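You operate a simulated robot arm through the tools that you are given. There is no shell and no other tool.

You run a simulated two-armed robot. Do the job below in one go: nothing can be reset, and whatever is moved stays where it is left.

## Task
Put the lid on the plate and shake it at the card's speed.
Fine: shut the deck jaw before the run, let it finish, then open the jaw. Where these are worked on the way, their far stop is far enough and under half their travel is too little: deck jaw.

The check looks at the end state, three seconds after you hand in, the way a careful person would. Anything else that was tipped, shoved, dropped, spilled or broken makes it a failure. Lids that push on must go on centred and level and be pressed home; caps that screw on are set level and turned clockwise until they are tight.

## Robot
Two 7-joint arms with two-finger grippers on one trunk that stands fixed in place. Base frame: the origin is at the foot of the trunk, x ahead of it, y to its left, z up. Units: mm, degrees, N and s.
The left shoulder is at [50, 191, 1217], the right one opposite. With the tool pointing down near the work surface each hand reaches from about 200 to 740 mm from the base axis, measured 20 degrees to its own side. Payload 2.69 kg a hand.
The tool frame of a hand sits at the grasp point between the pads (the TCP): z along the fingers, y along the line on which they close. The tips reach 20 mm beyond it. The gripper opens to 100 mm; its body begins 63 mm behind the TCP.
Orientation is that of the tool frame in the base frame, as [roll, pitch, yaw] about the fixed x, y, z axes, in that order (R = Rz(yaw) Ry(pitch) Rx(roll)). With the fingers straight down and closing along the base's y, the tool's x points along the base's -x, its y along +y and its z along -z.

## Interface
- The arms move only by the tool move_arm. It takes "left_rows", "right_rows" or both (then of equal length, played together; a hand with none holds still); each is a list of rows, each a list of 3 entries, a list of its own where there are three numbers: the shift along the tool's x, y, z in units of 500 mm (1.0 is 500 mm), then the turn, a rotation vector about the tool's x, y, z in units of 120 degrees (1.0 is 120 degrees), then the closure, from 0 (fully open) to 1 (shut). In form: [[[tx, ty, tz], [ax, ay, az], claw], ...]. A call has 1 to 20 rows; each row is the pose to reach, as a shift and turn from the pose commanded when the call began, along the tool's axes at that moment. A call with a number of a shift or a turn outside -1 to 1 is refused whole. Each row takes 0.2 s and may step no farther than 50 mm and 8.6 degrees from the row before; otherwise, or with a gripper value out of range, the whole call is refused. Where a pose cannot be reached the arm comes as near as it can. A force on the tool above 40 N (or 10 N above the force at the start of the call, whichever is more), or a blocked arm, ends the call early, and 0.2 s more pass. Each finger travels about 153 mm/s and halts on what it meets, pressing with about 38 N; the grip force reading is that of the motor and also rises with nothing between the fingers. The clock runs only during rows and for 0.2 s after the last one: add rows that repeat a pose to give the fingers time. It gives the time, the measured TCP pose, the force on the tool (base axes), the opening and the grip force at its end, in the units of the frame above (readings bear some noise), with the torque about the TCP (base axes, N m) and any sound that the robot's microphone picked up, and new pictures: "pictures" is both (left out), scene, wrist or none (wrist: the cameras of the hands that moved).
- Cameras (640 x 400 px; columns grow to the right, rows downward): "scene" is now at [122.2, 37, 1390]; the picture's right is [0.41, -0.91, 0.00], its down [-0.48, -0.22, -0.85] and it looks along [0.77, 0.35, -0.53] (base axes); focal length 372 px, centre (320, 200). "left" rides on the left gripper at [70, 19, -99] in its tool frame; the picture's right is [-0.26, 0.97, 0.00], its down [-0.75, -0.20, -0.63] and it looks along [-0.61, -0.16, 0.78] (tool axes); focal length 230 px, centre (320, 200). "right" rides on the right gripper at [70, -19, -99] in its tool frame; the picture's right is [0.26, 0.97, 0.00], its down [-0.75, 0.20, -0.63] and it looks along [-0.61, 0.16, 0.78] (tool axes); focal length 230 px, centre (320, 200). There is no depth. A picture from a camera that has moved, and an enlarged one, comes with that camera's place and axes in the base frame and with its lens.
- slide_trunk(by): slides the trunk up (or, below 0, down) by that many mm; the arms and the scene camera ride with it, the base frame stays. It gives what a move gives, with no picture.
- head_to(pan, tilt): turns the head with the scene camera to pan (to the left, within 80 degrees either way) and tilt (down, from -29 to 69), counted from straight ahead of the robot. It gives what a move gives, and a new picture of the scene camera.
- close_up(camera, box): a new picture of the part [left, top, right, bottom] of that camera's present view, enlarged. It takes no simulated time.
- close_job(): hands the job in; it is judged then, once.

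Places have to be worked out from the pictures, the camera data and where the tool is seen. Open the grippers and draw the arms clear of the work before you hand the job in, unless the task says otherwise.

The tools are called after "Call:" as a command line: name --argument value ..., lists and objects as JSON in quotes. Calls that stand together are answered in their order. move_arm: Moves the arms, as the interface text tells. Its arguments: {"type":"object","properties":{"left_rows":{"type":"array","items":{"type":"array"}},"right_rows":{"type":"array","items":{"type":"array"}},"pictures":{"type":"string","enum":["both","scene","wrist","none"]}},"required":[]} The other tools are called the same way: slide_trunk (by) moves the trunk up or down; head_to (pan, tilt) turns the head that bears the scene camera; close_up (camera, box) takes an enlarged picture of a part of a camera's view; close_job () hands the job in.

At the start:

```text
clock: 0.0
left_ee_pos: [303.3, 381.1, 1162.7]
left_orientation: [180.0, 0.1, -180.0]
left_contact_force: [0.1, 0.1, -0.2]
left_moment: [-0.01, 0.0, 0.03]
left_finger_gap: 100.0
left_gripper_force: 0.1
right_ee_pos: [376.3, -2.0, 1173.9]
right_orientation: [180.0, 0.0, 180.0]
right_contact_force: [0.8, -0.7, 0.1]
right_moment: [0.0, 0.0, 0.0]
right_finger_gap: 100.1
right_gripper_force: 0.1
trunk travel left (down, up): [-275.0, 48.0]
head pan, tilt (commanded): [24.4, 31.8]
```

scene: 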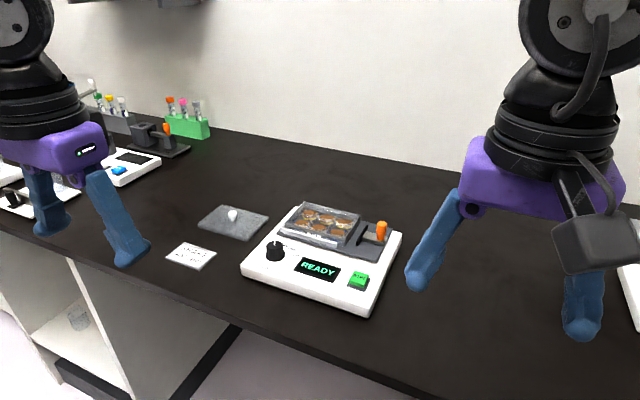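
right: 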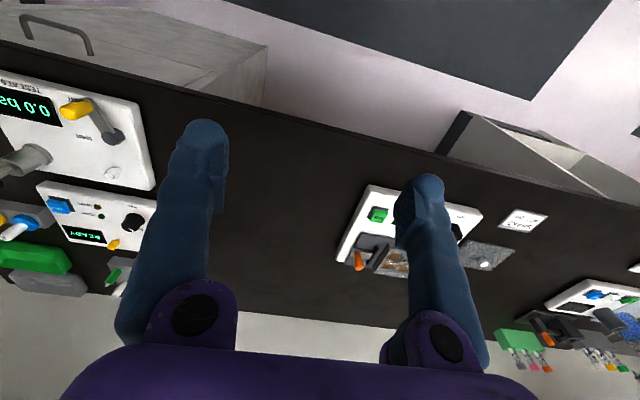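
left: 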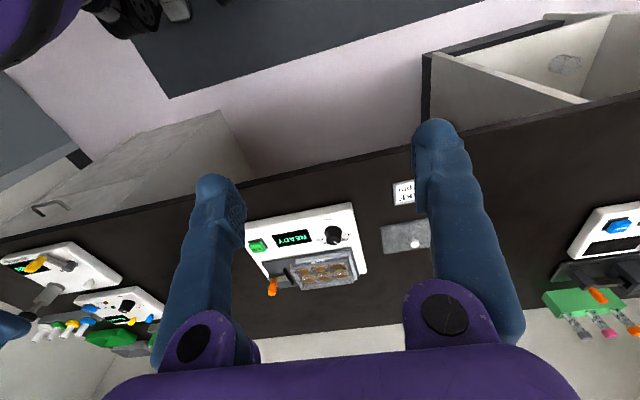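

The scene shows a shaker with a plate on its deck, a lid (grey with a white knob) and a card to its left. I take enlarged views to read the details.

Call:
close_up --camera "scene" --box '[230, 190, 410, 320]'

Call:
close_up --camera "scene" --box '[150, 190, 280, 280]'

Call:
close_up --camera "left" --box '[230, 170, 450, 310]'

```text
3.08 times, centred on (320, 255) of scene
camera zoom: at [122.2, 37.0, 1390.0], right [0.41, -0.91, 0.0], down [-0.48, -0.22, -0.85], along [0.77, 0.35, -0.53], focal length 1146 px, centre (320, 31)
```

zoom: 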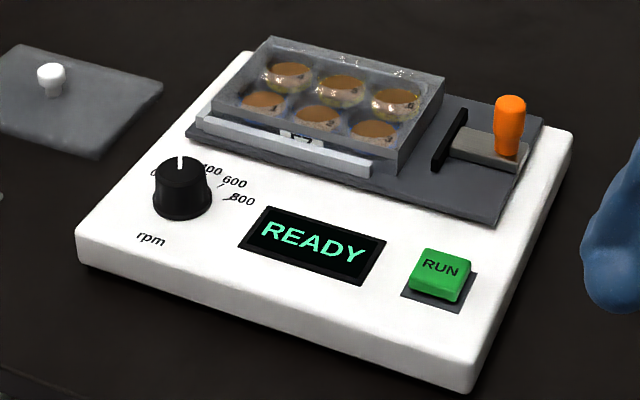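

```text
4.44 times, centred on (215, 235) of scene
camera zoom: at [122.2, 37.0, 1390.0], right [0.41, -0.91, 0.0], down [-0.48, -0.22, -0.85], along [0.77, 0.35, -0.53], focal length 1655 px, centre (787, 44)
```

zoom: 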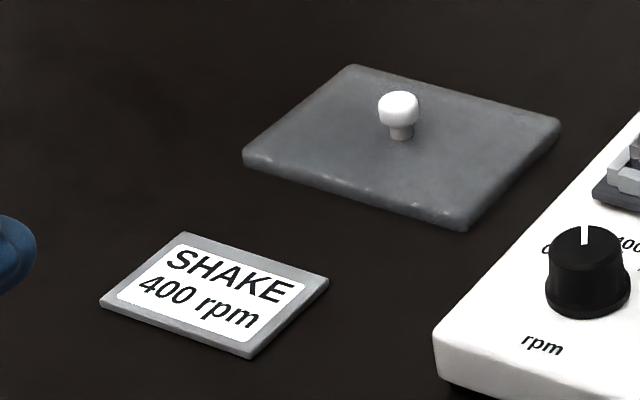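

```text
2.86 times, centred on (340, 240) of left
camera zoom: at [233.6, 399.6, 1261.3], right [0.26, 0.97, 0.0], down [0.75, -0.2, 0.63], along [0.61, -0.16, -0.78], focal length 657 px, centre (263, 86)
```

zoom: 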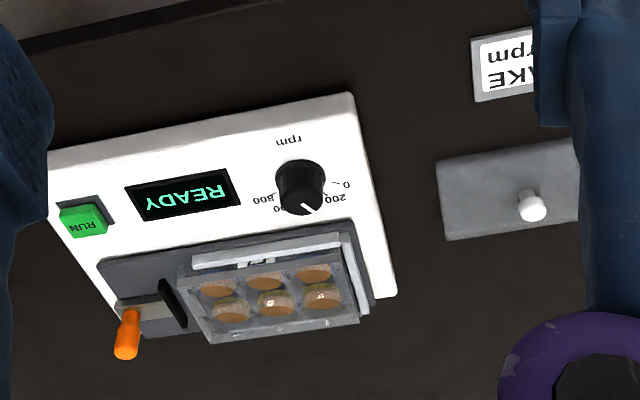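

The card reads SHAKE 400 rpm. I judge the lid's knob to be near [671, 501, 923], the dial near [570, 330, 955], RUN near [573, 169, 946] and the jaw lever near [699, 170, 980]. I move the right arm aside and take the left hand high over the shaker for a steep view of it.

Call:
move_arm --left_rows '[[[-0.09, -0.02, 0], [0, 0, 0], 0], [[-0.18, -0.04, 0], [0, 0, 0], 0], [[-0.27, -0.06, 0], [0, 0, 0], 0], [[-0.36, -0.08, 0], [0, 0, 0], 0], [[-0.45, -0.1, 0], [0, 0, 0], 0], [[-0.54, -0.12, 0], [0, 0, 0], 0], [[-0.6, -0.124, 0], [0, 0, 0], 0]]' --right_rows '[[[0, -0.08, 0], [0, 0, 0], 0], [[0, -0.16, 0], [0, 0, 0], 0], [[0, -0.24, 0], [0, 0, 0], 0], [[0, -0.32, 0], [0, 0, 0], 0], [[0, -0.4, 0], [0, 0, 0], 0], [[0, -0.48, 0], [0, 0, 0], 0], [[0, -0.5, 0], [0, 0, 0], 0]]' --pictures "both"

```text
clock: 1.6
left_ee_pos: [605.4, 321.2, 1157.2]
left_orientation: [-179.9, -0.1, -179.9]
left_contact_force: [0.3, 1.0, 0.2]
left_moment: [0.03, 0.01, 0.02]
left_finger_gap: 99.9
left_gripper_force: 0.0
right_ee_pos: [379.0, -250.1, 1174.3]
right_orientation: [-180.0, -0.1, -179.9]
right_contact_force: [0.1, 0.3, -0.4]
right_moment: [0.01, 0.0, -0.01]
right_finger_gap: 99.8
right_gripper_force: 0.0
trunk travel left (down, up): [-275.0, 48.0]
head pan, tilt (commanded): [24.4, 31.8]
camera scene: at [123.3, 38.0, 1389.8], right [0.41, -0.91, 0.0], down [-0.48, -0.22, -0.85], along [0.77, 0.35, -0.53], focal length 372 px, centre (320, 200)
camera right: at [309.2, -270.0, 1272.4], right [-0.26, 0.97, 0.0], down [0.75, 0.2, 0.63], along [0.61, 0.16, -0.78], focal length 230 px, centre (320, 200)
camera left: at [535.0, 340.2, 1258.1], right [0.26, 0.97, 0.0], down [0.75, -0.2, 0.63], along [0.61, -0.16, -0.78], focal length 230 px, centre (320, 200)
```

scene: 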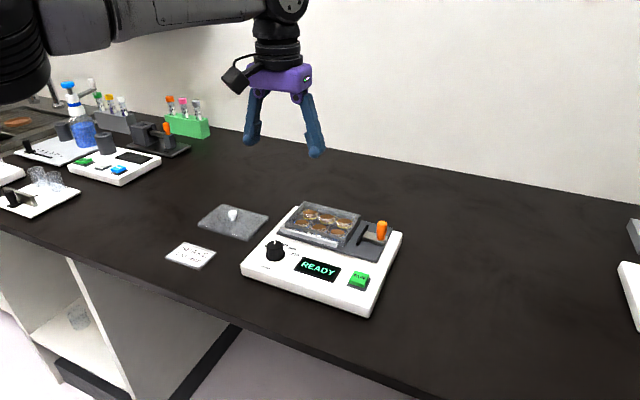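
right: 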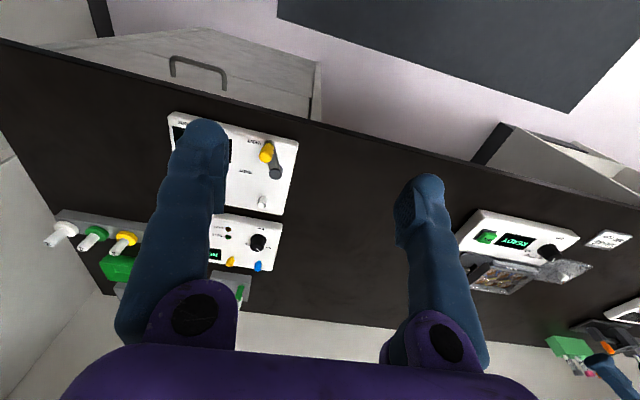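
left: 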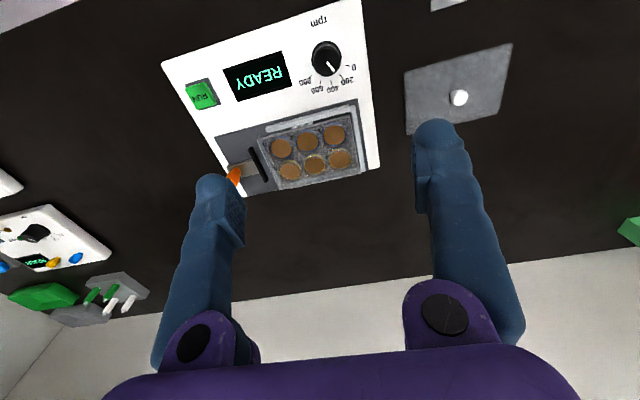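

The left view now shows dial, plate, lid and jaw from above. I enlarge these areas.

Call:
close_up --camera "left" --box '[280, 0, 376, 100]'

Call:
close_up --camera "left" --box '[200, 85, 390, 205]'

Call:
close_up --camera "left" --box '[390, 20, 530, 150]'

Call:
close_up --camera "left" --box '[150, 0, 390, 200]'

Call:
close_up --camera "scene" --box '[280, 190, 410, 280]'

```text
4.00 times, centred on (328, 50) of left
camera zoom: at [535.0, 340.2, 1258.1], right [0.26, 0.97, 0.0], down [0.75, -0.2, 0.63], along [0.61, -0.16, -0.78], focal length 920 px, centre (288, 800)
```

zoom: 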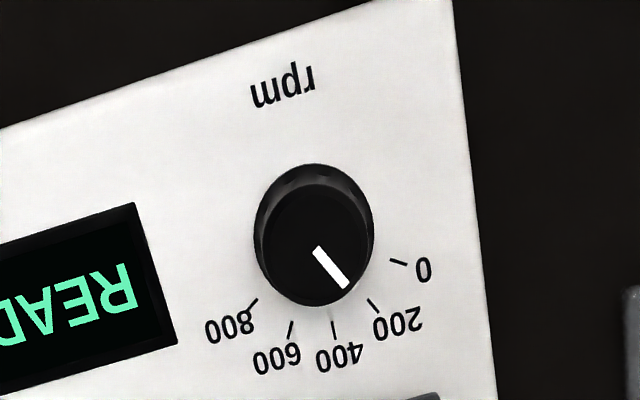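

```text
3.33 times, centred on (295, 145) of left
camera zoom: at [535.0, 340.2, 1258.1], right [0.26, 0.97, 0.0], down [0.75, -0.2, 0.63], along [0.61, -0.16, -0.78], focal length 767 px, centre (403, 383)
```

zoom: 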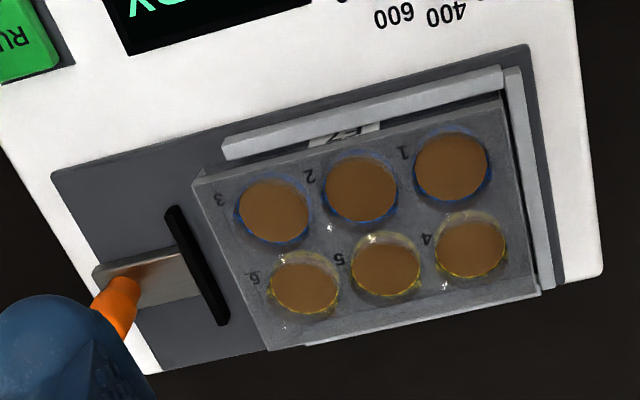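

```text
3.08 times, centred on (460, 85) of left
camera zoom: at [535.0, 340.2, 1258.1], right [0.26, 0.97, 0.0], down [0.75, -0.2, 0.63], along [0.61, -0.16, -0.78], focal length 708 px, centre (-111, 554)
```

zoom: 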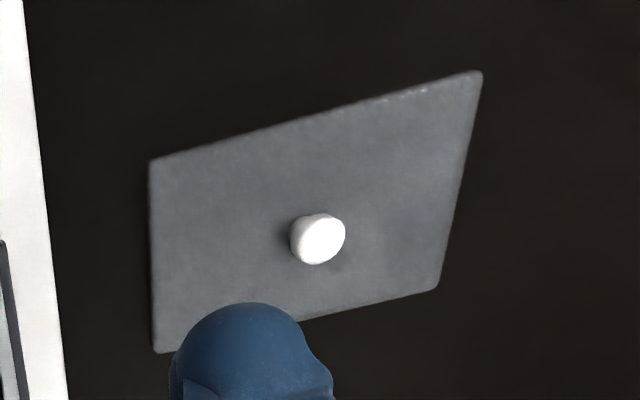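

```text
2.00 times, centred on (270, 100) of left
camera zoom: at [535.0, 340.2, 1258.1], right [0.26, 0.97, 0.0], down [0.75, -0.2, 0.63], along [0.61, -0.16, -0.78], focal length 460 px, centre (420, 400)
```

zoom: 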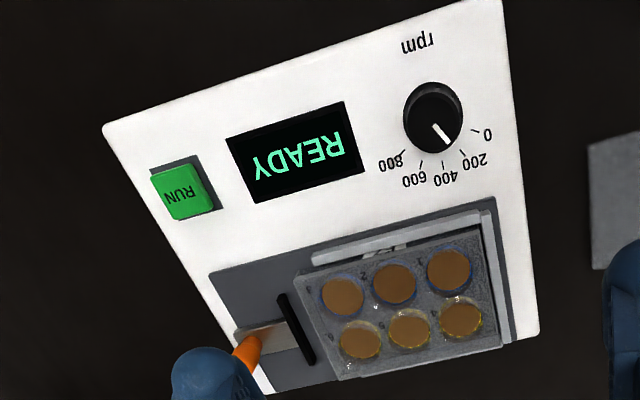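

```text
4.44 times, centred on (345, 235) of scene
camera zoom: at [123.3, 38.0, 1389.8], right [0.41, -0.91, 0.0], down [-0.48, -0.22, -0.85], along [0.77, 0.35, -0.53], focal length 1655 px, centre (209, 44)
```

zoom: 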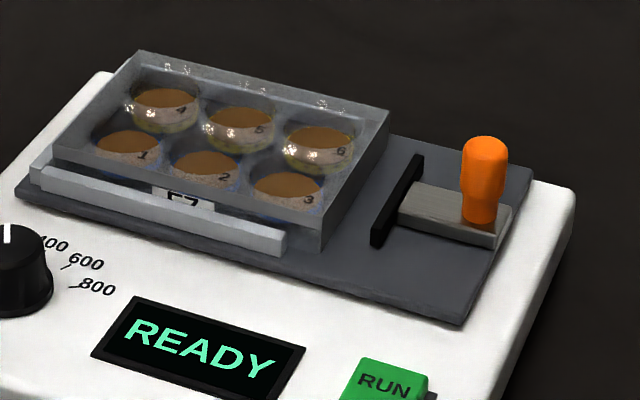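

The dial's pointer lies between 200 and 400 (to be worked out), the plate sits on the deck against its front/left rails, and the jaw stands open on the right. Now I test whether the left hand reaches above the lid's knob.

Call:
move_arm --left_rows '[[[-0.026, 0.072, 0.03], [0, 0, 0], 0], [[-0.052, 0.144, 0.06], [0, 0, 0], 0], [[-0.079, 0.216, 0.09], [0, 0, 0], 0], [[-0.105, 0.288, 0.12], [0, 0, 0], 0], [[-0.132, 0.36, 0.15], [0, 0, 0], 0]]' --pictures "both"

```text
clock: 2.8
left_ee_pos: [629.9, 492.6, 1087.5]
left_orientation: [-179.9, 0.2, -180.0]
left_contact_force: [-0.1, -0.1, 0.4]
left_moment: [0.0, 0.0, -0.04]
left_finger_gap: 99.9
left_gripper_force: 0.2
left hand out of reach, approached as far as the arm can: row 3, 4, 5
right_ee_pos: [377.4, -251.5, 1175.1]
right_orientation: [180.0, 0.0, 179.9]
right_contact_force: [-0.5, -0.1, 0.6]
right_moment: [-0.02, 0.0, 0.02]
right_finger_gap: 100.2
right_gripper_force: 0.1
trunk travel left (down, up): [-275.0, 48.0]
head pan, tilt (commanded): [24.4, 31.8]
camera scene: at [122.2, 37.6, 1390.0], right [0.41, -0.91, 0.0], down [-0.48, -0.22, -0.85], along [0.77, 0.35, -0.53], focal length 372 px, centre (320, 200)
camera left: at [559.7, 510.9, 1188.2], right [0.26, 0.97, 0.0], down [0.75, -0.2, 0.63], along [0.61, -0.16, -0.77], focal length 230 px, centre (320, 200)
```

scene: 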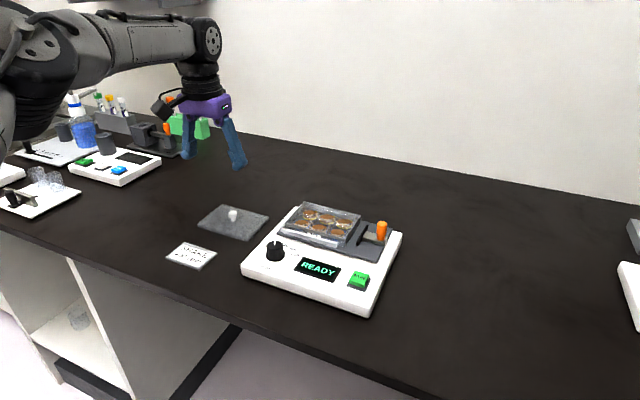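
left: 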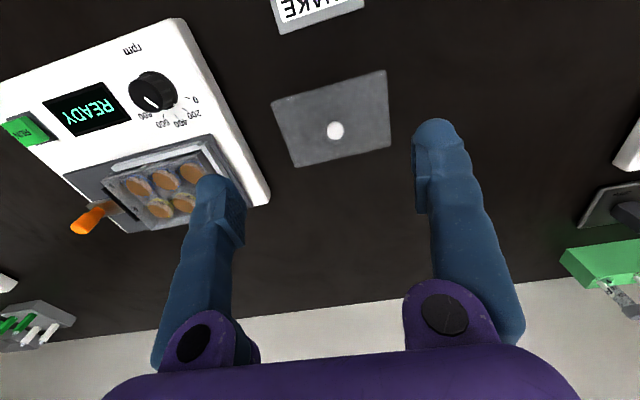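

The arm stopped at about 654 mm from the shoulder, so the lid is a little beyond vertical reach. I tilt the fingers outward by 20 degrees about the closing axis, which gains reach while keeping the pads square to the knob.

Call:
move_arm --left_rows '[[[0, 0, 0], [0, -0.06, 0], 0], [[0, 0, 0], [0, -0.12, 0], 0], [[0, 0, 0], [0, -0.1667, 0], 0], [[0, 0, 0], [0, -0.1667, 0], 0]]' --pictures "both"

```text
clock: 3.8
left_ee_pos: [629.4, 491.5, 1088.6]
left_orientation: [179.9, 20.1, -179.9]
left_contact_force: [0.2, -0.9, -0.8]
left_moment: [0.03, 0.0, 0.0]
left_finger_gap: 99.6
left_gripper_force: 0.0
right_ee_pos: [377.8, -250.7, 1174.3]
right_orientation: [-180.0, 0.1, 179.9]
right_contact_force: [0.0, 1.0, -0.2]
right_moment: [0.02, 0.0, 0.04]
right_finger_gap: 100.2
right_gripper_force: 0.1
trunk travel left (down, up): [-275.0, 48.0]
head pan, tilt (commanded): [24.4, 31.8]
camera scene: at [122.5, 36.8, 1390.0], right [0.41, -0.91, 0.0], down [-0.48, -0.22, -0.85], along [0.77, 0.35, -0.53], focal length 372 px, centre (320, 200)
camera left: at [529.6, 510.3, 1159.5], right [0.24, 0.97, 0.09], down [0.49, -0.2, 0.85], along [0.84, -0.16, -0.52], focal length 230 px, centre (320, 200)
```

scene: 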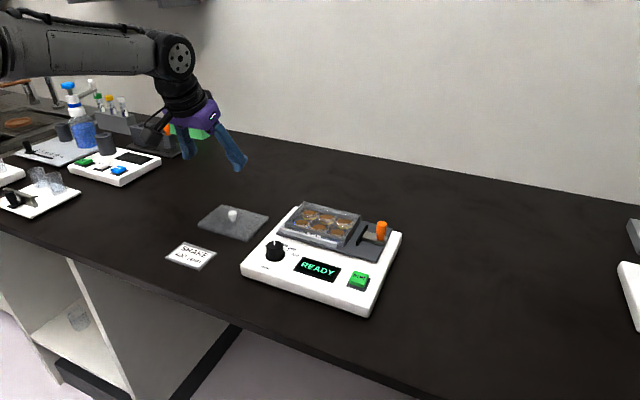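
left: 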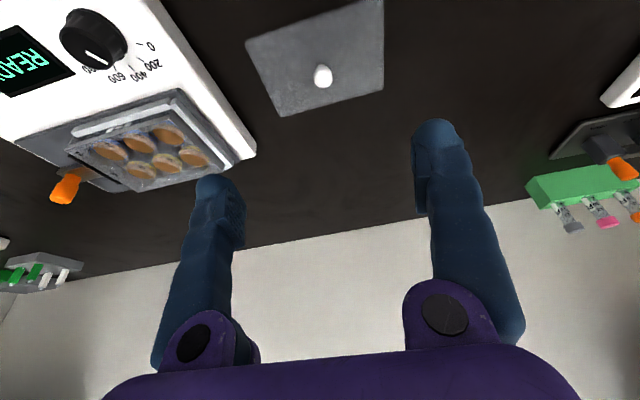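

The tilt worked without moving the grasp point (pitch 20.1). Combining views, I put the knob's head at about [669, 500, 925]; I move to 65 mm above it and look again.

Call:
move_arm --left_rows '[[[-0.004, 0.006, 0.07], [0, 0, 0], 0], [[-0.008, 0.012, 0.14], [0, 0, 0], 0], [[-0.008, 0.018, 0.214], [0, 0, 0], 0], [[-0.008, 0.018, 0.214], [0, 0, 0], 0]]' --pictures "both"

Call:
close_up --camera "left" --box '[220, 40, 420, 200]'

Call:
close_up --camera "scene" --box '[160, 120, 290, 260]'

```text
clock: 4.8
left_ee_pos: [668.1, 503.6, 992.6]
left_orientation: [179.9, 20.2, -179.9]
left_contact_force: [0.6, 0.0, -0.2]
left_moment: [-0.02, 0.01, -0.03]
left_finger_gap: 100.0
left_gripper_force: 0.0
right_ee_pos: [377.6, -250.2, 1175.2]
right_orientation: [-180.0, 0.1, -180.0]
right_contact_force: [-0.1, 1.1, 0.2]
right_moment: [0.03, 0.02, 0.01]
right_finger_gap: 99.9
right_gripper_force: 0.0
trunk travel left (down, up): [-275.0, 48.0]
head pan, tilt (commanded): [24.4, 31.8]
camera scene: at [121.3, 37.8, 1390.2], right [0.41, -0.91, 0.0], down [-0.48, -0.22, -0.85], along [0.77, 0.35, -0.53], focal length 372 px, centre (320, 200)
camera left: at [568.0, 522.1, 1062.0], right [0.24, 0.97, 0.09], down [0.49, -0.2, 0.85], along [0.84, -0.16, -0.52], focal length 230 px, centre (320, 200)
```

scene: 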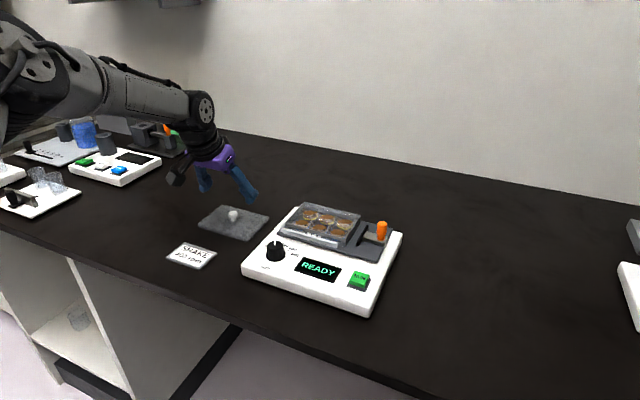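
left: 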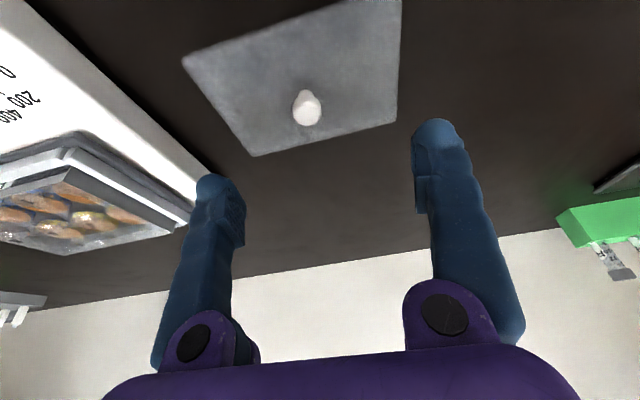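

```text
2.50 times, centred on (320, 120) of left
camera zoom: at [568.0, 522.1, 1062.0], right [0.24, 0.97, 0.09], down [0.49, -0.2, 0.85], along [0.84, -0.16, -0.52], focal length 575 px, centre (320, 400)
```

zoom: 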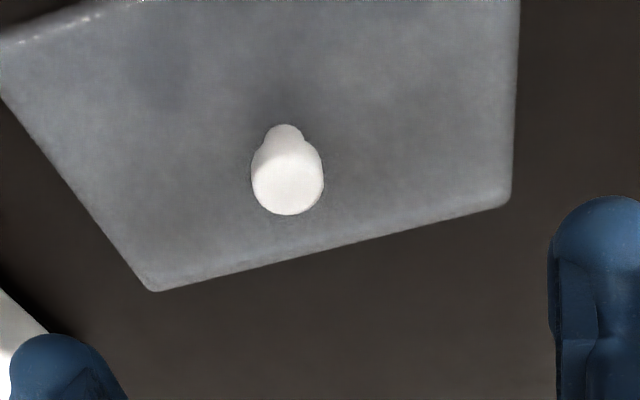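

```text
2.86 times, centred on (225, 190) of scene
camera zoom: at [121.3, 37.8, 1390.2], right [0.41, -0.91, 0.0], down [-0.48, -0.22, -0.85], along [0.77, 0.35, -0.53], focal length 1064 px, centre (591, 229)
```

zoom: 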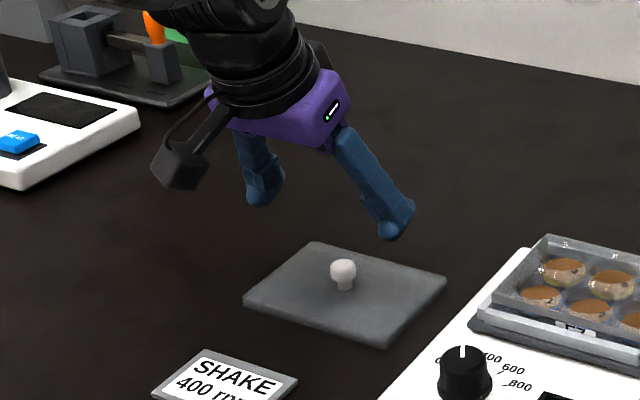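

Seen from here the knob is about 4 mm ahead and 4 mm to the right of the grasp point. I correct for that and go down 40 mm, the fingers straddling the knob, and look again.

Call:
move_arm --left_rows '[[[0.0073, -0.004, 0.0257], [0, 0, 0], 0], [[0.0145, -0.008, 0.0515], [0, 0, 0], 0], [[0.0218, -0.008, 0.0772], [0, 0, 0], 0], [[0.0218, -0.008, 0.0772], [0, 0, 0], 0]]' --pictures "wrist"

Call:
close_up --camera "left" --box '[220, 40, 420, 200]'

Call:
close_up --camera "scene" --box '[180, 160, 280, 260]'

```text
clock: 5.8
left_ee_pos: [657.0, 492.0, 959.5]
left_orientation: [180.0, 20.1, -179.9]
left_contact_force: [0.2, -1.0, 0.0]
left_moment: [0.04, -0.02, -0.01]
left_finger_gap: 99.9
left_gripper_force: 0.1
left hand out of reach, approached as far as the arm can: row 1, 2, 3, 4
right_ee_pos: [376.8, -251.7, 1173.5]
right_orientation: [180.0, 0.0, 180.0]
right_contact_force: [-0.6, 0.2, -0.6]
right_moment: [0.01, -0.01, 0.01]
right_finger_gap: 99.6
right_gripper_force: 0.0
trunk travel left (down, up): [-275.0, 48.0]
head pan, tilt (commanded): [24.4, 31.8]
camera left: at [556.5, 512.6, 1029.4], right [0.24, 0.97, 0.09], down [0.49, -0.2, 0.85], along [0.84, -0.16, -0.52], focal length 230 px, centre (320, 200)
```

left: 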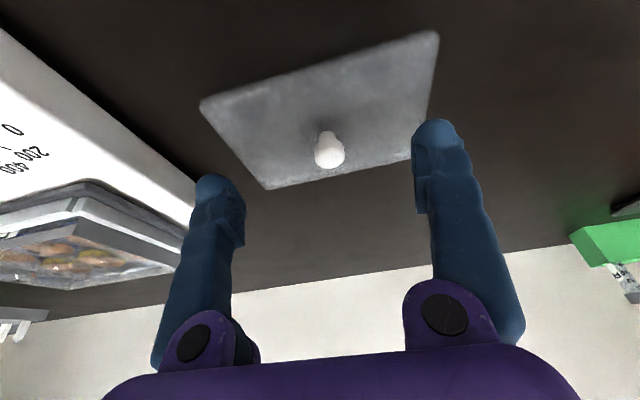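

```text
2.50 times, centred on (320, 120) of left
camera zoom: at [556.5, 512.6, 1029.4], right [0.24, 0.97, 0.09], down [0.49, -0.2, 0.85], along [0.84, -0.16, -0.52], focal length 575 px, centre (320, 400)
```

zoom: 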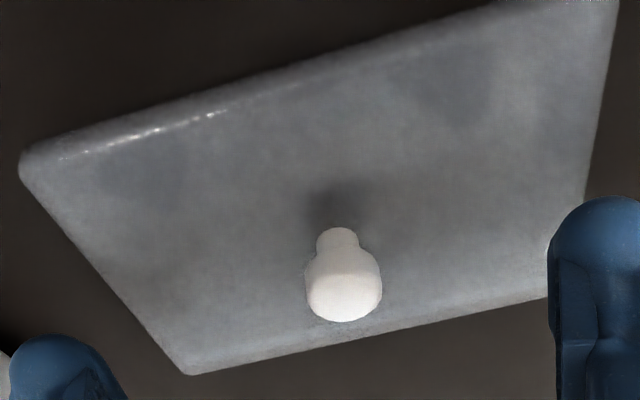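

```text
4.00 times, centred on (230, 210) of scene
camera zoom: at [122.2, 37.0, 1390.1], right [0.41, -0.91, 0.0], down [-0.48, -0.22, -0.85], along [0.77, 0.35, -0.53], focal length 1490 px, centre (680, 160)
```

zoom: 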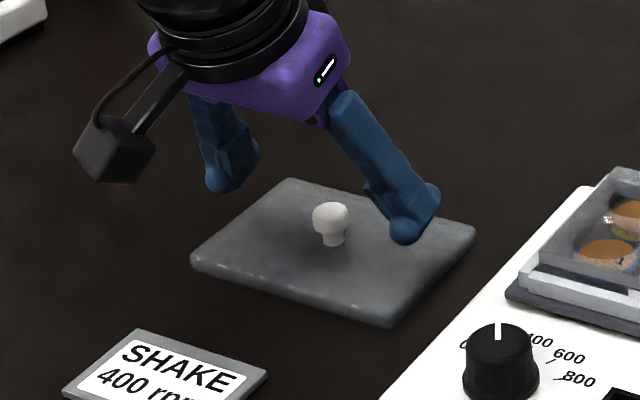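

The limit is where the wrist drops below the shoulder, so lowering the trunk will gain reach. I first raise both hands by about 150 mm, adding 8 degrees of tilt on the left, and then slide the trunk down 150.

Call:
move_arm --left_rows '[[[-0.0257, 0, -0.0705], [0, -0.02, 0], 0], [[-0.0513, 0, -0.141], [0, -0.04, 0], 0], [[-0.077, 0, -0.2115], [0, -0.06, 0], 0], [[-0.1026, 0, -0.2819], [0, -0.0667, 0], 0]]' --right_rows '[[[0, 0, -0.07], [0, 0, 0], 0], [[0, 0, -0.14], [0, 0, 0], 0], [[0, 0, -0.21], [0, 0, 0], 0], [[0, 0, -0.24], [0, 0, 0], 0]]' --pictures "none"

Call:
slide_trunk --by -150

Call:
close_up --camera "left" --box '[0, 0, 640, 400]'

Call:
close_up --camera "scene" --box '[0, 0, 640, 400]'

```text
clock: 6.8
left_ee_pos: [655.8, 492.3, 1108.6]
left_orientation: [179.9, 28.0, -179.9]
left_contact_force: [0.0, 0.7, -0.4]
left_moment: [0.02, 0.01, -0.01]
left_finger_gap: 99.9
left_gripper_force: 0.1
right_ee_pos: [376.5, -252.3, 1293.4]
right_orientation: [-180.0, -0.1, 180.0]
right_contact_force: [0.2, -0.6, -0.7]
right_moment: [0.01, 0.03, 0.0]
right_finger_gap: 100.1
right_gripper_force: 0.0
trunk travel left (down, up): [-275.0, 48.0]
head pan, tilt (commanded): [24.4, 31.8]
```

```text
clock: 8.6
left_ee_pos: [655.3, 492.7, 957.6]
left_orientation: [-180.0, 28.1, -179.9]
left_contact_force: [0.0, 0.7, -0.2]
left_moment: [-0.02, -0.04, 0.03]
left_finger_gap: 100.1
left_gripper_force: 0.1
right_ee_pos: [376.6, -252.7, 1143.9]
right_orientation: [180.0, 0.0, -180.0]
right_contact_force: [-0.3, 0.7, 0.0]
right_moment: [0.0, -0.02, 0.0]
right_finger_gap: 99.9
right_gripper_force: 0.0
trunk travel left (down, up): [-125.0, 198.0]
head pan, tilt (commanded): [24.4, 31.8]
```

```text
1.00 times, centred on (320, 200) of left (not enlarged: the box is as wide or as high as the picture)
camera zoom: at [546.9, 511.4, 1013.3], right [0.23, 0.97, 0.12], down [0.37, -0.2, 0.91], along [0.9, -0.16, -0.4], focal length 230 px, centre (320, 200)
```

zoom: 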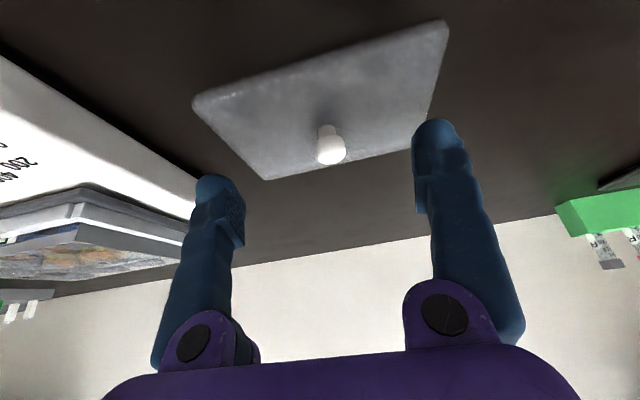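

```text
1.00 times, centred on (320, 200) of scene (not enlarged: the box is as wide or as high as the picture)
camera zoom: at [122.0, 37.0, 1240.1], right [0.41, -0.91, 0.0], down [-0.48, -0.22, -0.85], along [0.77, 0.35, -0.53], focal length 372 px, centre (320, 200)
```

zoom: 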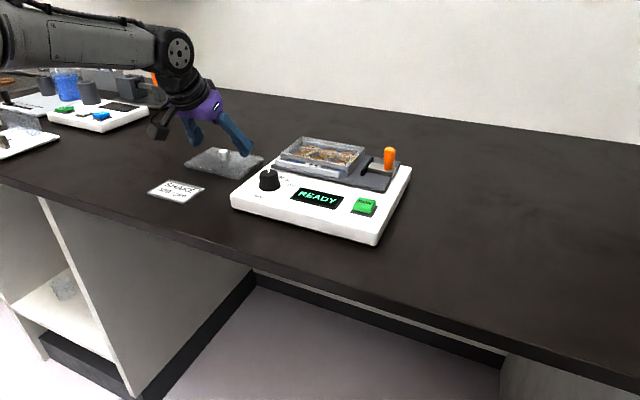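

The scene camera is now 150 mm lower, which gives a good second viewpoint. I enlarge the lid, the deck and the whole shaker to triangulate heights.

Call:
close_up --camera "scene" --box '[140, 120, 280, 210]'

Call:
close_up --camera "scene" --box '[225, 125, 415, 245]'

Call:
close_up --camera "left" --box '[250, 80, 410, 190]'

```text
4.44 times, centred on (210, 165) of scene
camera zoom: at [122.0, 37.0, 1240.1], right [0.41, -0.91, 0.0], down [-0.48, -0.22, -0.85], along [0.77, 0.35, -0.53], focal length 1655 px, centre (809, 356)
```

zoom: 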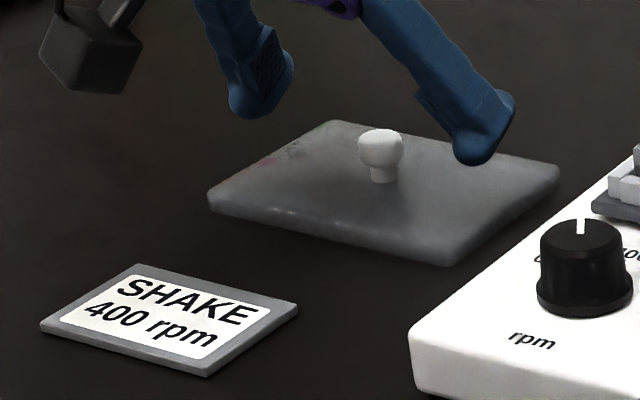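

```text
3.33 times, centred on (320, 185) of scene
camera zoom: at [122.0, 37.0, 1240.1], right [0.41, -0.91, 0.0], down [-0.48, -0.22, -0.85], along [0.77, 0.35, -0.53], focal length 1242 px, centre (320, 250)
```

zoom: 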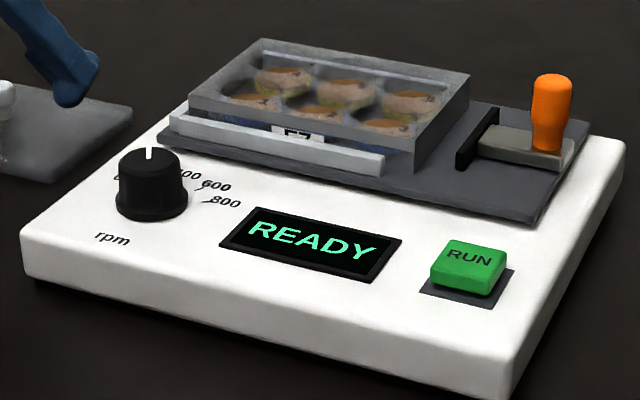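

```text
3.64 times, centred on (330, 135) of left
camera zoom: at [546.9, 511.4, 1013.3], right [0.23, 0.97, 0.12], down [0.37, -0.2, 0.91], along [0.9, -0.16, -0.4], focal length 837 px, centre (284, 436)
```

zoom: 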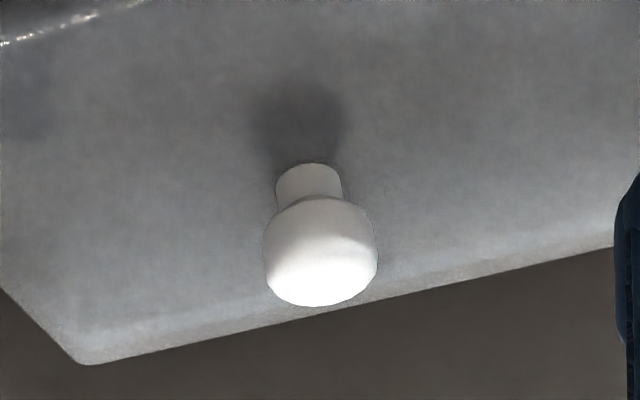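

Triangulating from the two scene heights: table at about z 900, lid about 626–718 by 434–567 with its top near 911, knob head centre near [671.5, 501, 925]; the wrist view agrees within 2 mm. I go down along the fingers to set the knob head between the open pads, 13 mm beyond the grasp point.

Call:
move_arm --left_rows '[[[0.002, 0.0078, 0.0156], [0, 0, 0], 0], [[0.003, 0.0156, 0.0312], [0, 0, 0], 0], [[0.003, 0.0156, 0.0468], [0, 0, 0], 0], [[0.003, 0.0156, 0.0468], [0, 0, 0], 0]]' --pictures "wrist"

Call:
close_up --camera "left" --box '[250, 100, 410, 210]'

Call:
close_up --camera "scene" --box '[170, 110, 280, 200]'

```text
clock: 9.6
left_ee_pos: [665.0, 500.7, 935.8]
left_orientation: [-180.0, 28.1, -179.9]
left_contact_force: [-0.4, -0.7, 0.4]
left_moment: [-0.02, -0.01, -0.01]
left_finger_gap: 100.2
left_gripper_force: 0.0
right_ee_pos: [376.9, -253.3, 1144.0]
right_orientation: [-179.9, 0.0, 180.0]
right_contact_force: [0.9, 0.5, -0.1]
right_moment: [0.02, -0.01, -0.02]
right_finger_gap: 100.2
right_gripper_force: 0.0
trunk travel left (down, up): [-125.0, 198.0]
head pan, tilt (commanded): [24.4, 31.8]
camera left: at [556.2, 518.9, 991.3], right [0.23, 0.97, 0.12], down [0.37, -0.2, 0.91], along [0.9, -0.16, -0.4], focal length 230 px, centre (320, 200)
```

left: 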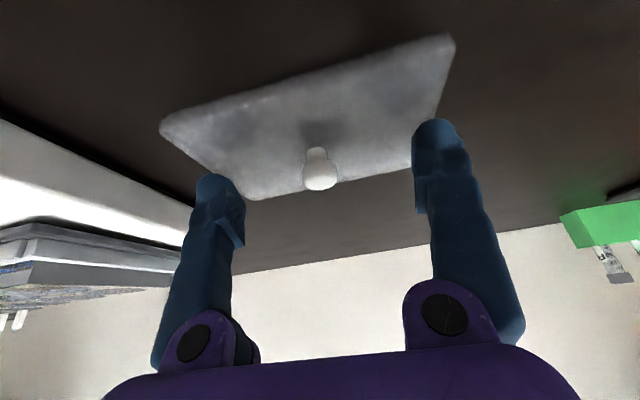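

```text
3.64 times, centred on (330, 155) of left
camera zoom: at [556.2, 518.9, 991.3], right [0.23, 0.97, 0.12], down [0.37, -0.2, 0.91], along [0.9, -0.16, -0.4], focal length 837 px, centre (284, 364)
```

zoom: 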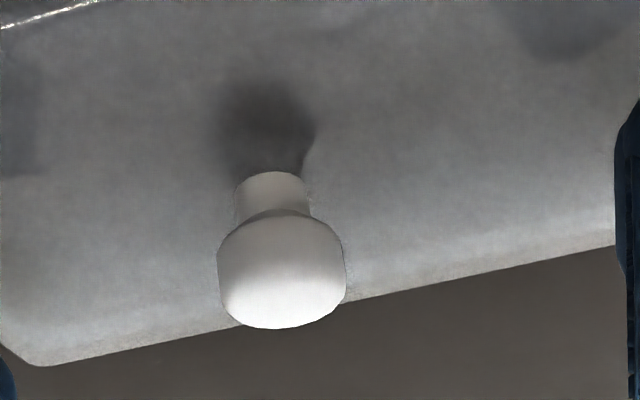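

```text
4.44 times, centred on (225, 155) of scene
camera zoom: at [122.1, 37.0, 1240.1], right [0.41, -0.91, 0.0], down [-0.48, -0.22, -0.85], along [0.77, 0.35, -0.53], focal length 1655 px, centre (742, 400)
```

zoom: 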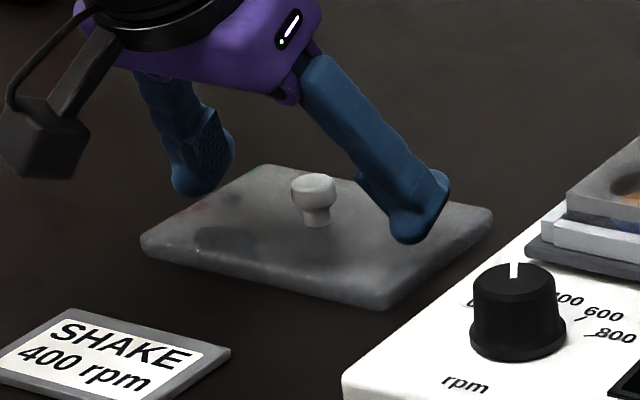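

The knob is centred between the pads (within about 1 mm) with no contact force. I close the gripper on it.

Call:
move_arm --left_rows '[[[0, 0, 0], [0, 0, 0], 0.6], [[0, 0, 0], [0, 0, 0], 0.8], [[0, 0, 0], [0, 0, 0], 1], [[0, 0, 0], [0, 0, 0], 1], [[0, 0, 0], [0, 0, 0], 1]]' --pictures "wrist"

Call:
close_up --camera "left" --box '[220, 80, 420, 220]'

Call:
close_up --camera "scene" --box '[170, 110, 280, 200]'

```text
clock: 10.8
left_ee_pos: [664.9, 499.7, 935.4]
left_orientation: [179.9, 28.1, -179.9]
left_contact_force: [-0.5, 0.8, 0.2]
left_moment: [0.02, 0.03, 0.01]
left_finger_gap: 15.6
left_gripper_force: 37.9
right_ee_pos: [376.7, -252.8, 1143.0]
right_orientation: [-180.0, 0.1, 180.0]
right_contact_force: [0.0, 0.1, -0.2]
right_moment: [0.03, 0.0, 0.01]
right_finger_gap: 100.1
right_gripper_force: 0.1
trunk travel left (down, up): [-125.0, 198.0]
head pan, tilt (commanded): [24.4, 31.8]
camera left: at [556.1, 518.8, 991.2], right [0.23, 0.97, 0.12], down [0.37, -0.2, 0.91], along [0.9, -0.16, -0.4], focal length 230 px, centre (320, 200)
```

left: 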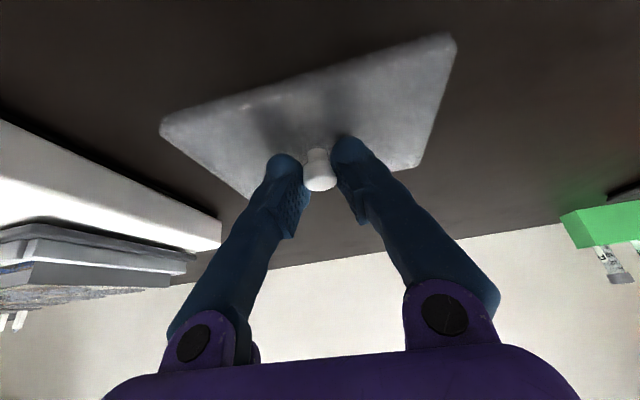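

```text
2.86 times, centred on (320, 150) of left
camera zoom: at [556.1, 518.8, 991.2], right [0.23, 0.97, 0.12], down [0.37, -0.2, 0.91], along [0.9, -0.16, -0.4], focal length 657 px, centre (320, 343)
```

zoom: 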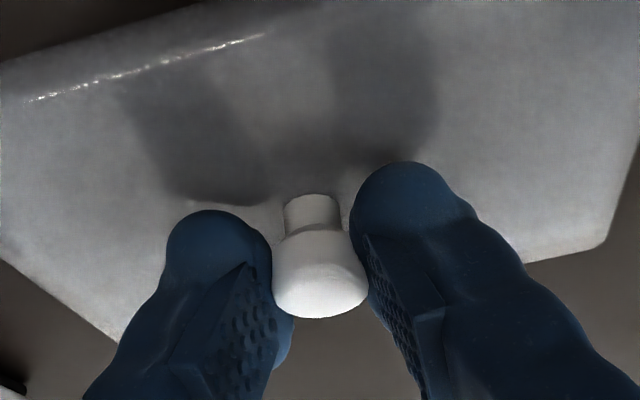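

```text
4.44 times, centred on (225, 155) of scene
camera zoom: at [122.2, 37.0, 1240.0], right [0.41, -0.91, 0.0], down [-0.48, -0.22, -0.85], along [0.77, 0.35, -0.53], focal length 1655 px, centre (742, 400)
```

zoom: 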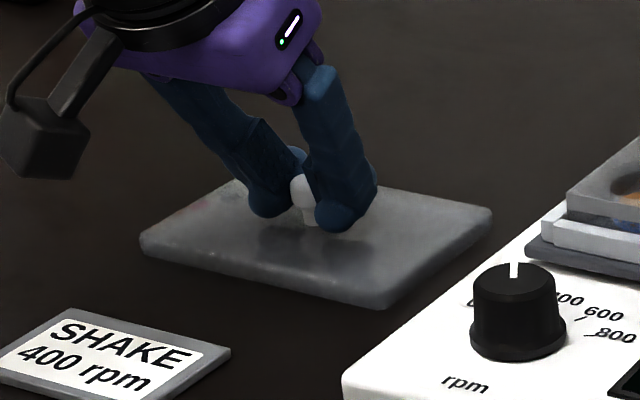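

The grip reads 15.6 mm and 38 N, the lid still flat. I lift it straight up 40 mm and look for slip or tilt.

Call:
move_arm --left_rows '[[[-0.0094, 0, -0.0177], [0, 0, 0], 1], [[-0.0188, 0, -0.0353], [0, 0, 0], 1], [[-0.0282, 0, -0.053], [0, 0, 0], 1], [[-0.0376, 0, -0.0707], [0, 0, 0], 1], [[-0.0376, 0, -0.0707], [0, 0, 0], 1]]' --pictures "both"

Call:
close_up --camera "scene" --box '[150, 90, 290, 200]'

Call:
close_up --camera "left" --box '[140, 0, 480, 220]'

```text
clock: 11.9
left_ee_pos: [665.3, 500.7, 976.8]
left_orientation: [180.0, 28.1, -179.9]
left_contact_force: [-0.6, 0.0, 0.2]
left_moment: [0.0, -0.01, -0.01]
left_finger_gap: 15.4
left_gripper_force: 37.8
right_ee_pos: [376.5, -252.7, 1144.2]
right_orientation: [180.0, 0.0, -180.0]
right_contact_force: [0.1, 0.0, -0.6]
right_moment: [0.02, 0.01, 0.02]
right_finger_gap: 100.0
right_gripper_force: 0.0
trunk travel left (down, up): [-125.0, 198.0]
head pan, tilt (commanded): [24.4, 31.8]
camera scene: at [122.2, 37.1, 1240.0], right [0.41, -0.91, 0.0], down [-0.48, -0.22, -0.85], along [0.77, 0.35, -0.53], focal length 372 px, centre (320, 200)
camera left: at [557.2, 519.1, 1031.6], right [0.23, 0.97, 0.12], down [0.37, -0.2, 0.91], along [0.9, -0.16, -0.4], focal length 230 px, centre (320, 200)
```

scene: 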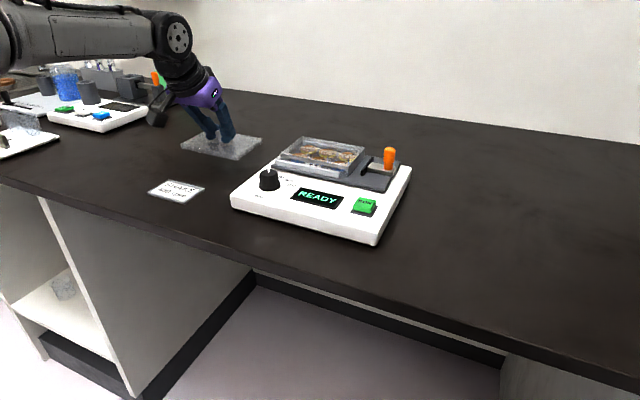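
left: 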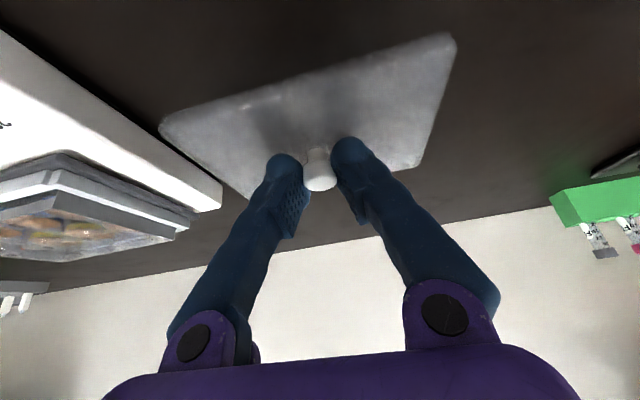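

```text
3.64 times, centred on (220, 145) of scene
camera zoom: at [122.2, 37.1, 1240.0], right [0.41, -0.91, 0.0], down [-0.48, -0.22, -0.85], along [0.77, 0.35, -0.53], focal length 1354 px, centre (684, 400)
```

zoom: 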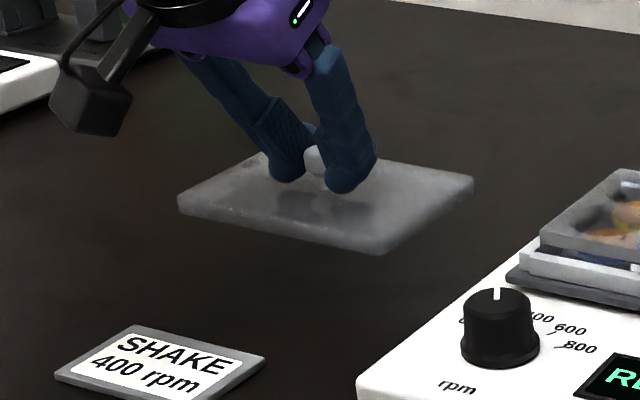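

```text
1.82 times, centred on (310, 110) of left
camera zoom: at [557.2, 519.1, 1031.6], right [0.23, 0.97, 0.12], down [0.37, -0.2, 0.91], along [0.9, -0.16, -0.4], focal length 418 px, centre (338, 364)
```

zoom: 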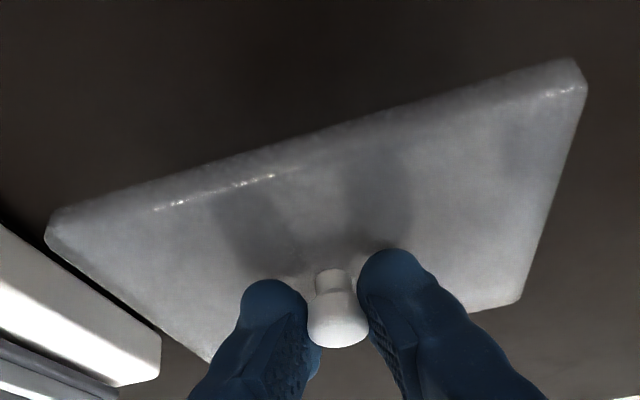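

The lid is held level and hasn't slipped. Before carrying it over I enlarge the plate in the scene view to fix the plate's corners.

Call:
close_up --camera "scene" --box '[265, 125, 375, 190]'

Call:
close_up --camera "scene" --box '[340, 135, 420, 185]'

```text
5.82 times, centred on (320, 158) of scene
camera zoom: at [122.2, 37.1, 1240.0], right [0.41, -0.91, 0.0], down [-0.48, -0.22, -0.85], along [0.77, 0.35, -0.53], focal length 2167 px, centre (320, 447)
```

zoom: 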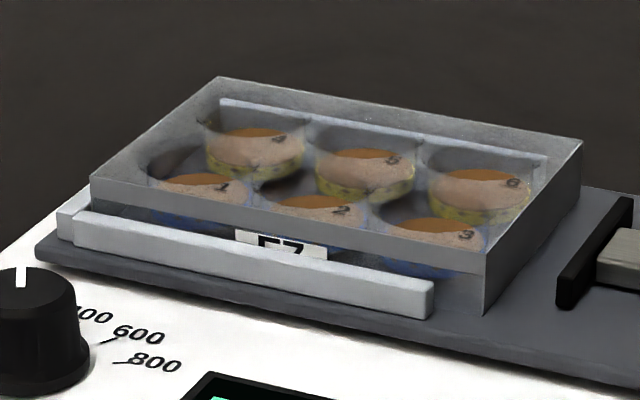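

```text
8.00 times, centred on (380, 160) of scene
camera zoom: at [122.2, 37.1, 1240.0], right [0.41, -0.91, 0.0], down [-0.48, -0.22, -0.85], along [0.77, 0.35, -0.53], focal length 2980 px, centre (-160, 520)
```

zoom: 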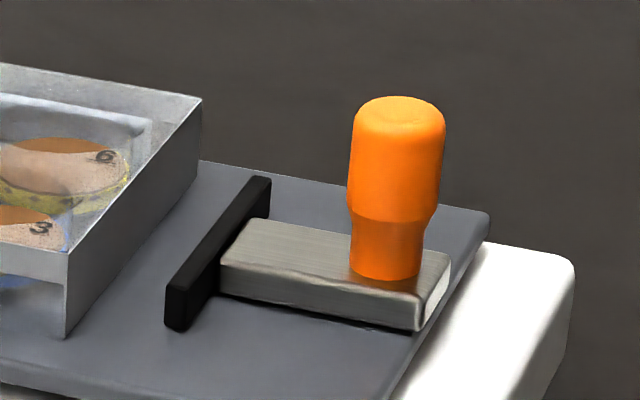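

From the scene view the plate's top corners come out at x 639–725, y 221–347 at z about 965 (a 127 x 85 plate), centre about [682.5, 284.5]. I raise the lid another 40 mm and carry it slowly to hover over the plate.

Call:
move_arm --left_rows '[[[-0.0188, 0, -0.0353], [0, 0, 0], 1], [[-0.0377, 0, -0.0706], [0, 0, 0], 1], [[-0.0398, -0.048, -0.0694], [0, 0, 0], 1], [[-0.042, -0.096, -0.0683], [0, 0, 0], 1], [[-0.0441, -0.144, -0.0671], [0, 0, 0], 1], [[-0.0463, -0.192, -0.066], [0, 0, 0], 1], [[-0.0484, -0.24, -0.0648], [0, 0, 0], 1], [[-0.0505, -0.288, -0.0637], [0, 0, 0], 1], [[-0.0527, -0.336, -0.0625], [0, 0, 0], 1], [[-0.0548, -0.384, -0.0614], [0, 0, 0], 1], [[-0.057, -0.433, -0.0602], [0, 0, 0], 1], [[-0.057, -0.433, -0.0602], [0, 0, 0], 1]]' --pictures "both"

Call:
close_up --camera "scene" --box '[260, 90, 400, 190]'

Call:
close_up --camera "left" --box '[140, 0, 480, 220]'

```text
clock: 14.6
left_ee_pos: [675.5, 283.6, 1017.0]
left_orientation: [179.9, 28.2, -179.9]
left_contact_force: [-0.3, -0.2, 0.2]
left_moment: [-0.01, 0.01, 0.03]
left_finger_gap: 15.7
left_gripper_force: 38.0
right_ee_pos: [375.7, -252.5, 1143.2]
right_orientation: [-179.9, 0.1, -180.0]
right_contact_force: [0.3, 1.2, 0.0]
right_moment: [-0.01, -0.02, 0.01]
right_finger_gap: 99.8
right_gripper_force: 0.0
trunk travel left (down, up): [-125.0, 198.0]
head pan, tilt (commanded): [24.4, 31.8]
camera scene: at [122.1, 37.1, 1240.1], right [0.41, -0.91, 0.0], down [-0.48, -0.22, -0.85], along [0.77, 0.35, -0.53], focal length 372 px, centre (320, 200)
camera left: at [568.0, 302.3, 1071.5], right [0.23, 0.97, 0.12], down [0.37, -0.2, 0.91], along [0.9, -0.16, -0.4], focal length 230 px, centre (320, 200)
```

scene: 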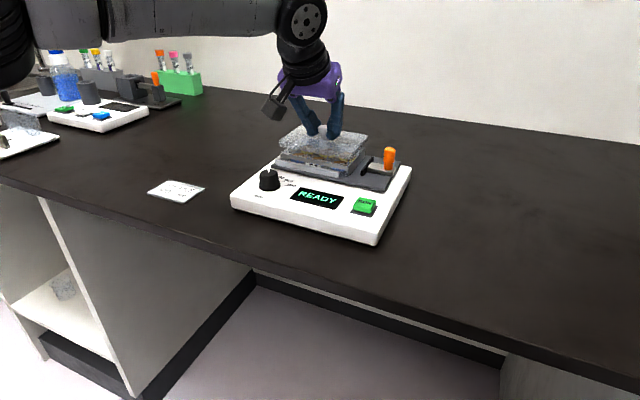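
left: 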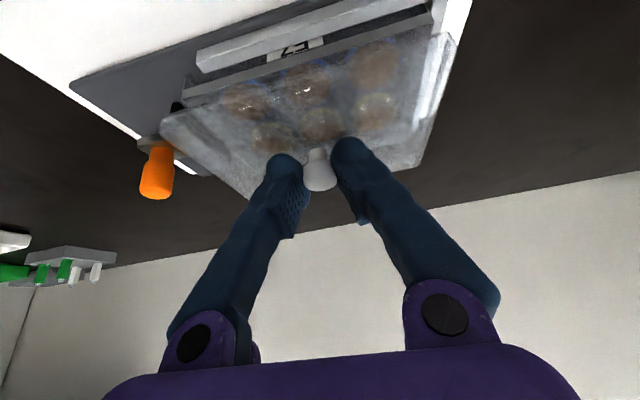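

```text
4.00 times, centred on (330, 140) of scene
camera zoom: at [122.1, 37.1, 1240.1], right [0.41, -0.91, 0.0], down [-0.48, -0.22, -0.85], along [0.77, 0.35, -0.53], focal length 1490 px, centre (280, 440)
```

zoom: 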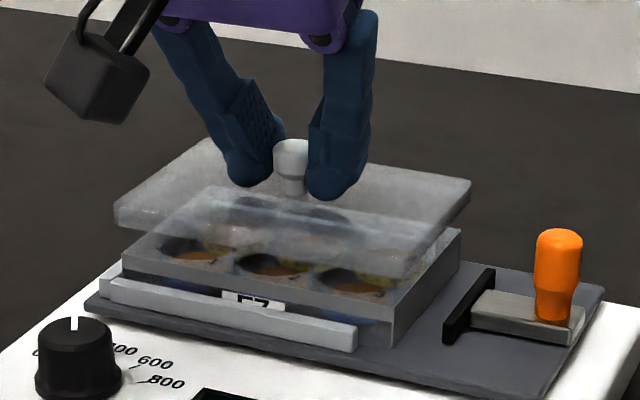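

```text
1.82 times, centred on (310, 110) of left
camera zoom: at [568.0, 302.3, 1071.5], right [0.23, 0.97, 0.12], down [0.37, -0.2, 0.91], along [0.9, -0.16, -0.4], focal length 418 px, centre (338, 364)
```

zoom: 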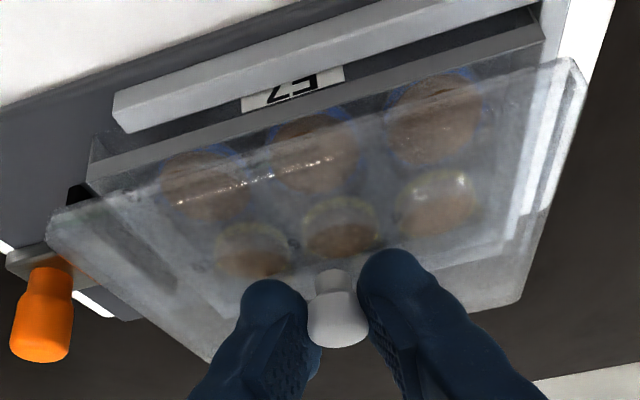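

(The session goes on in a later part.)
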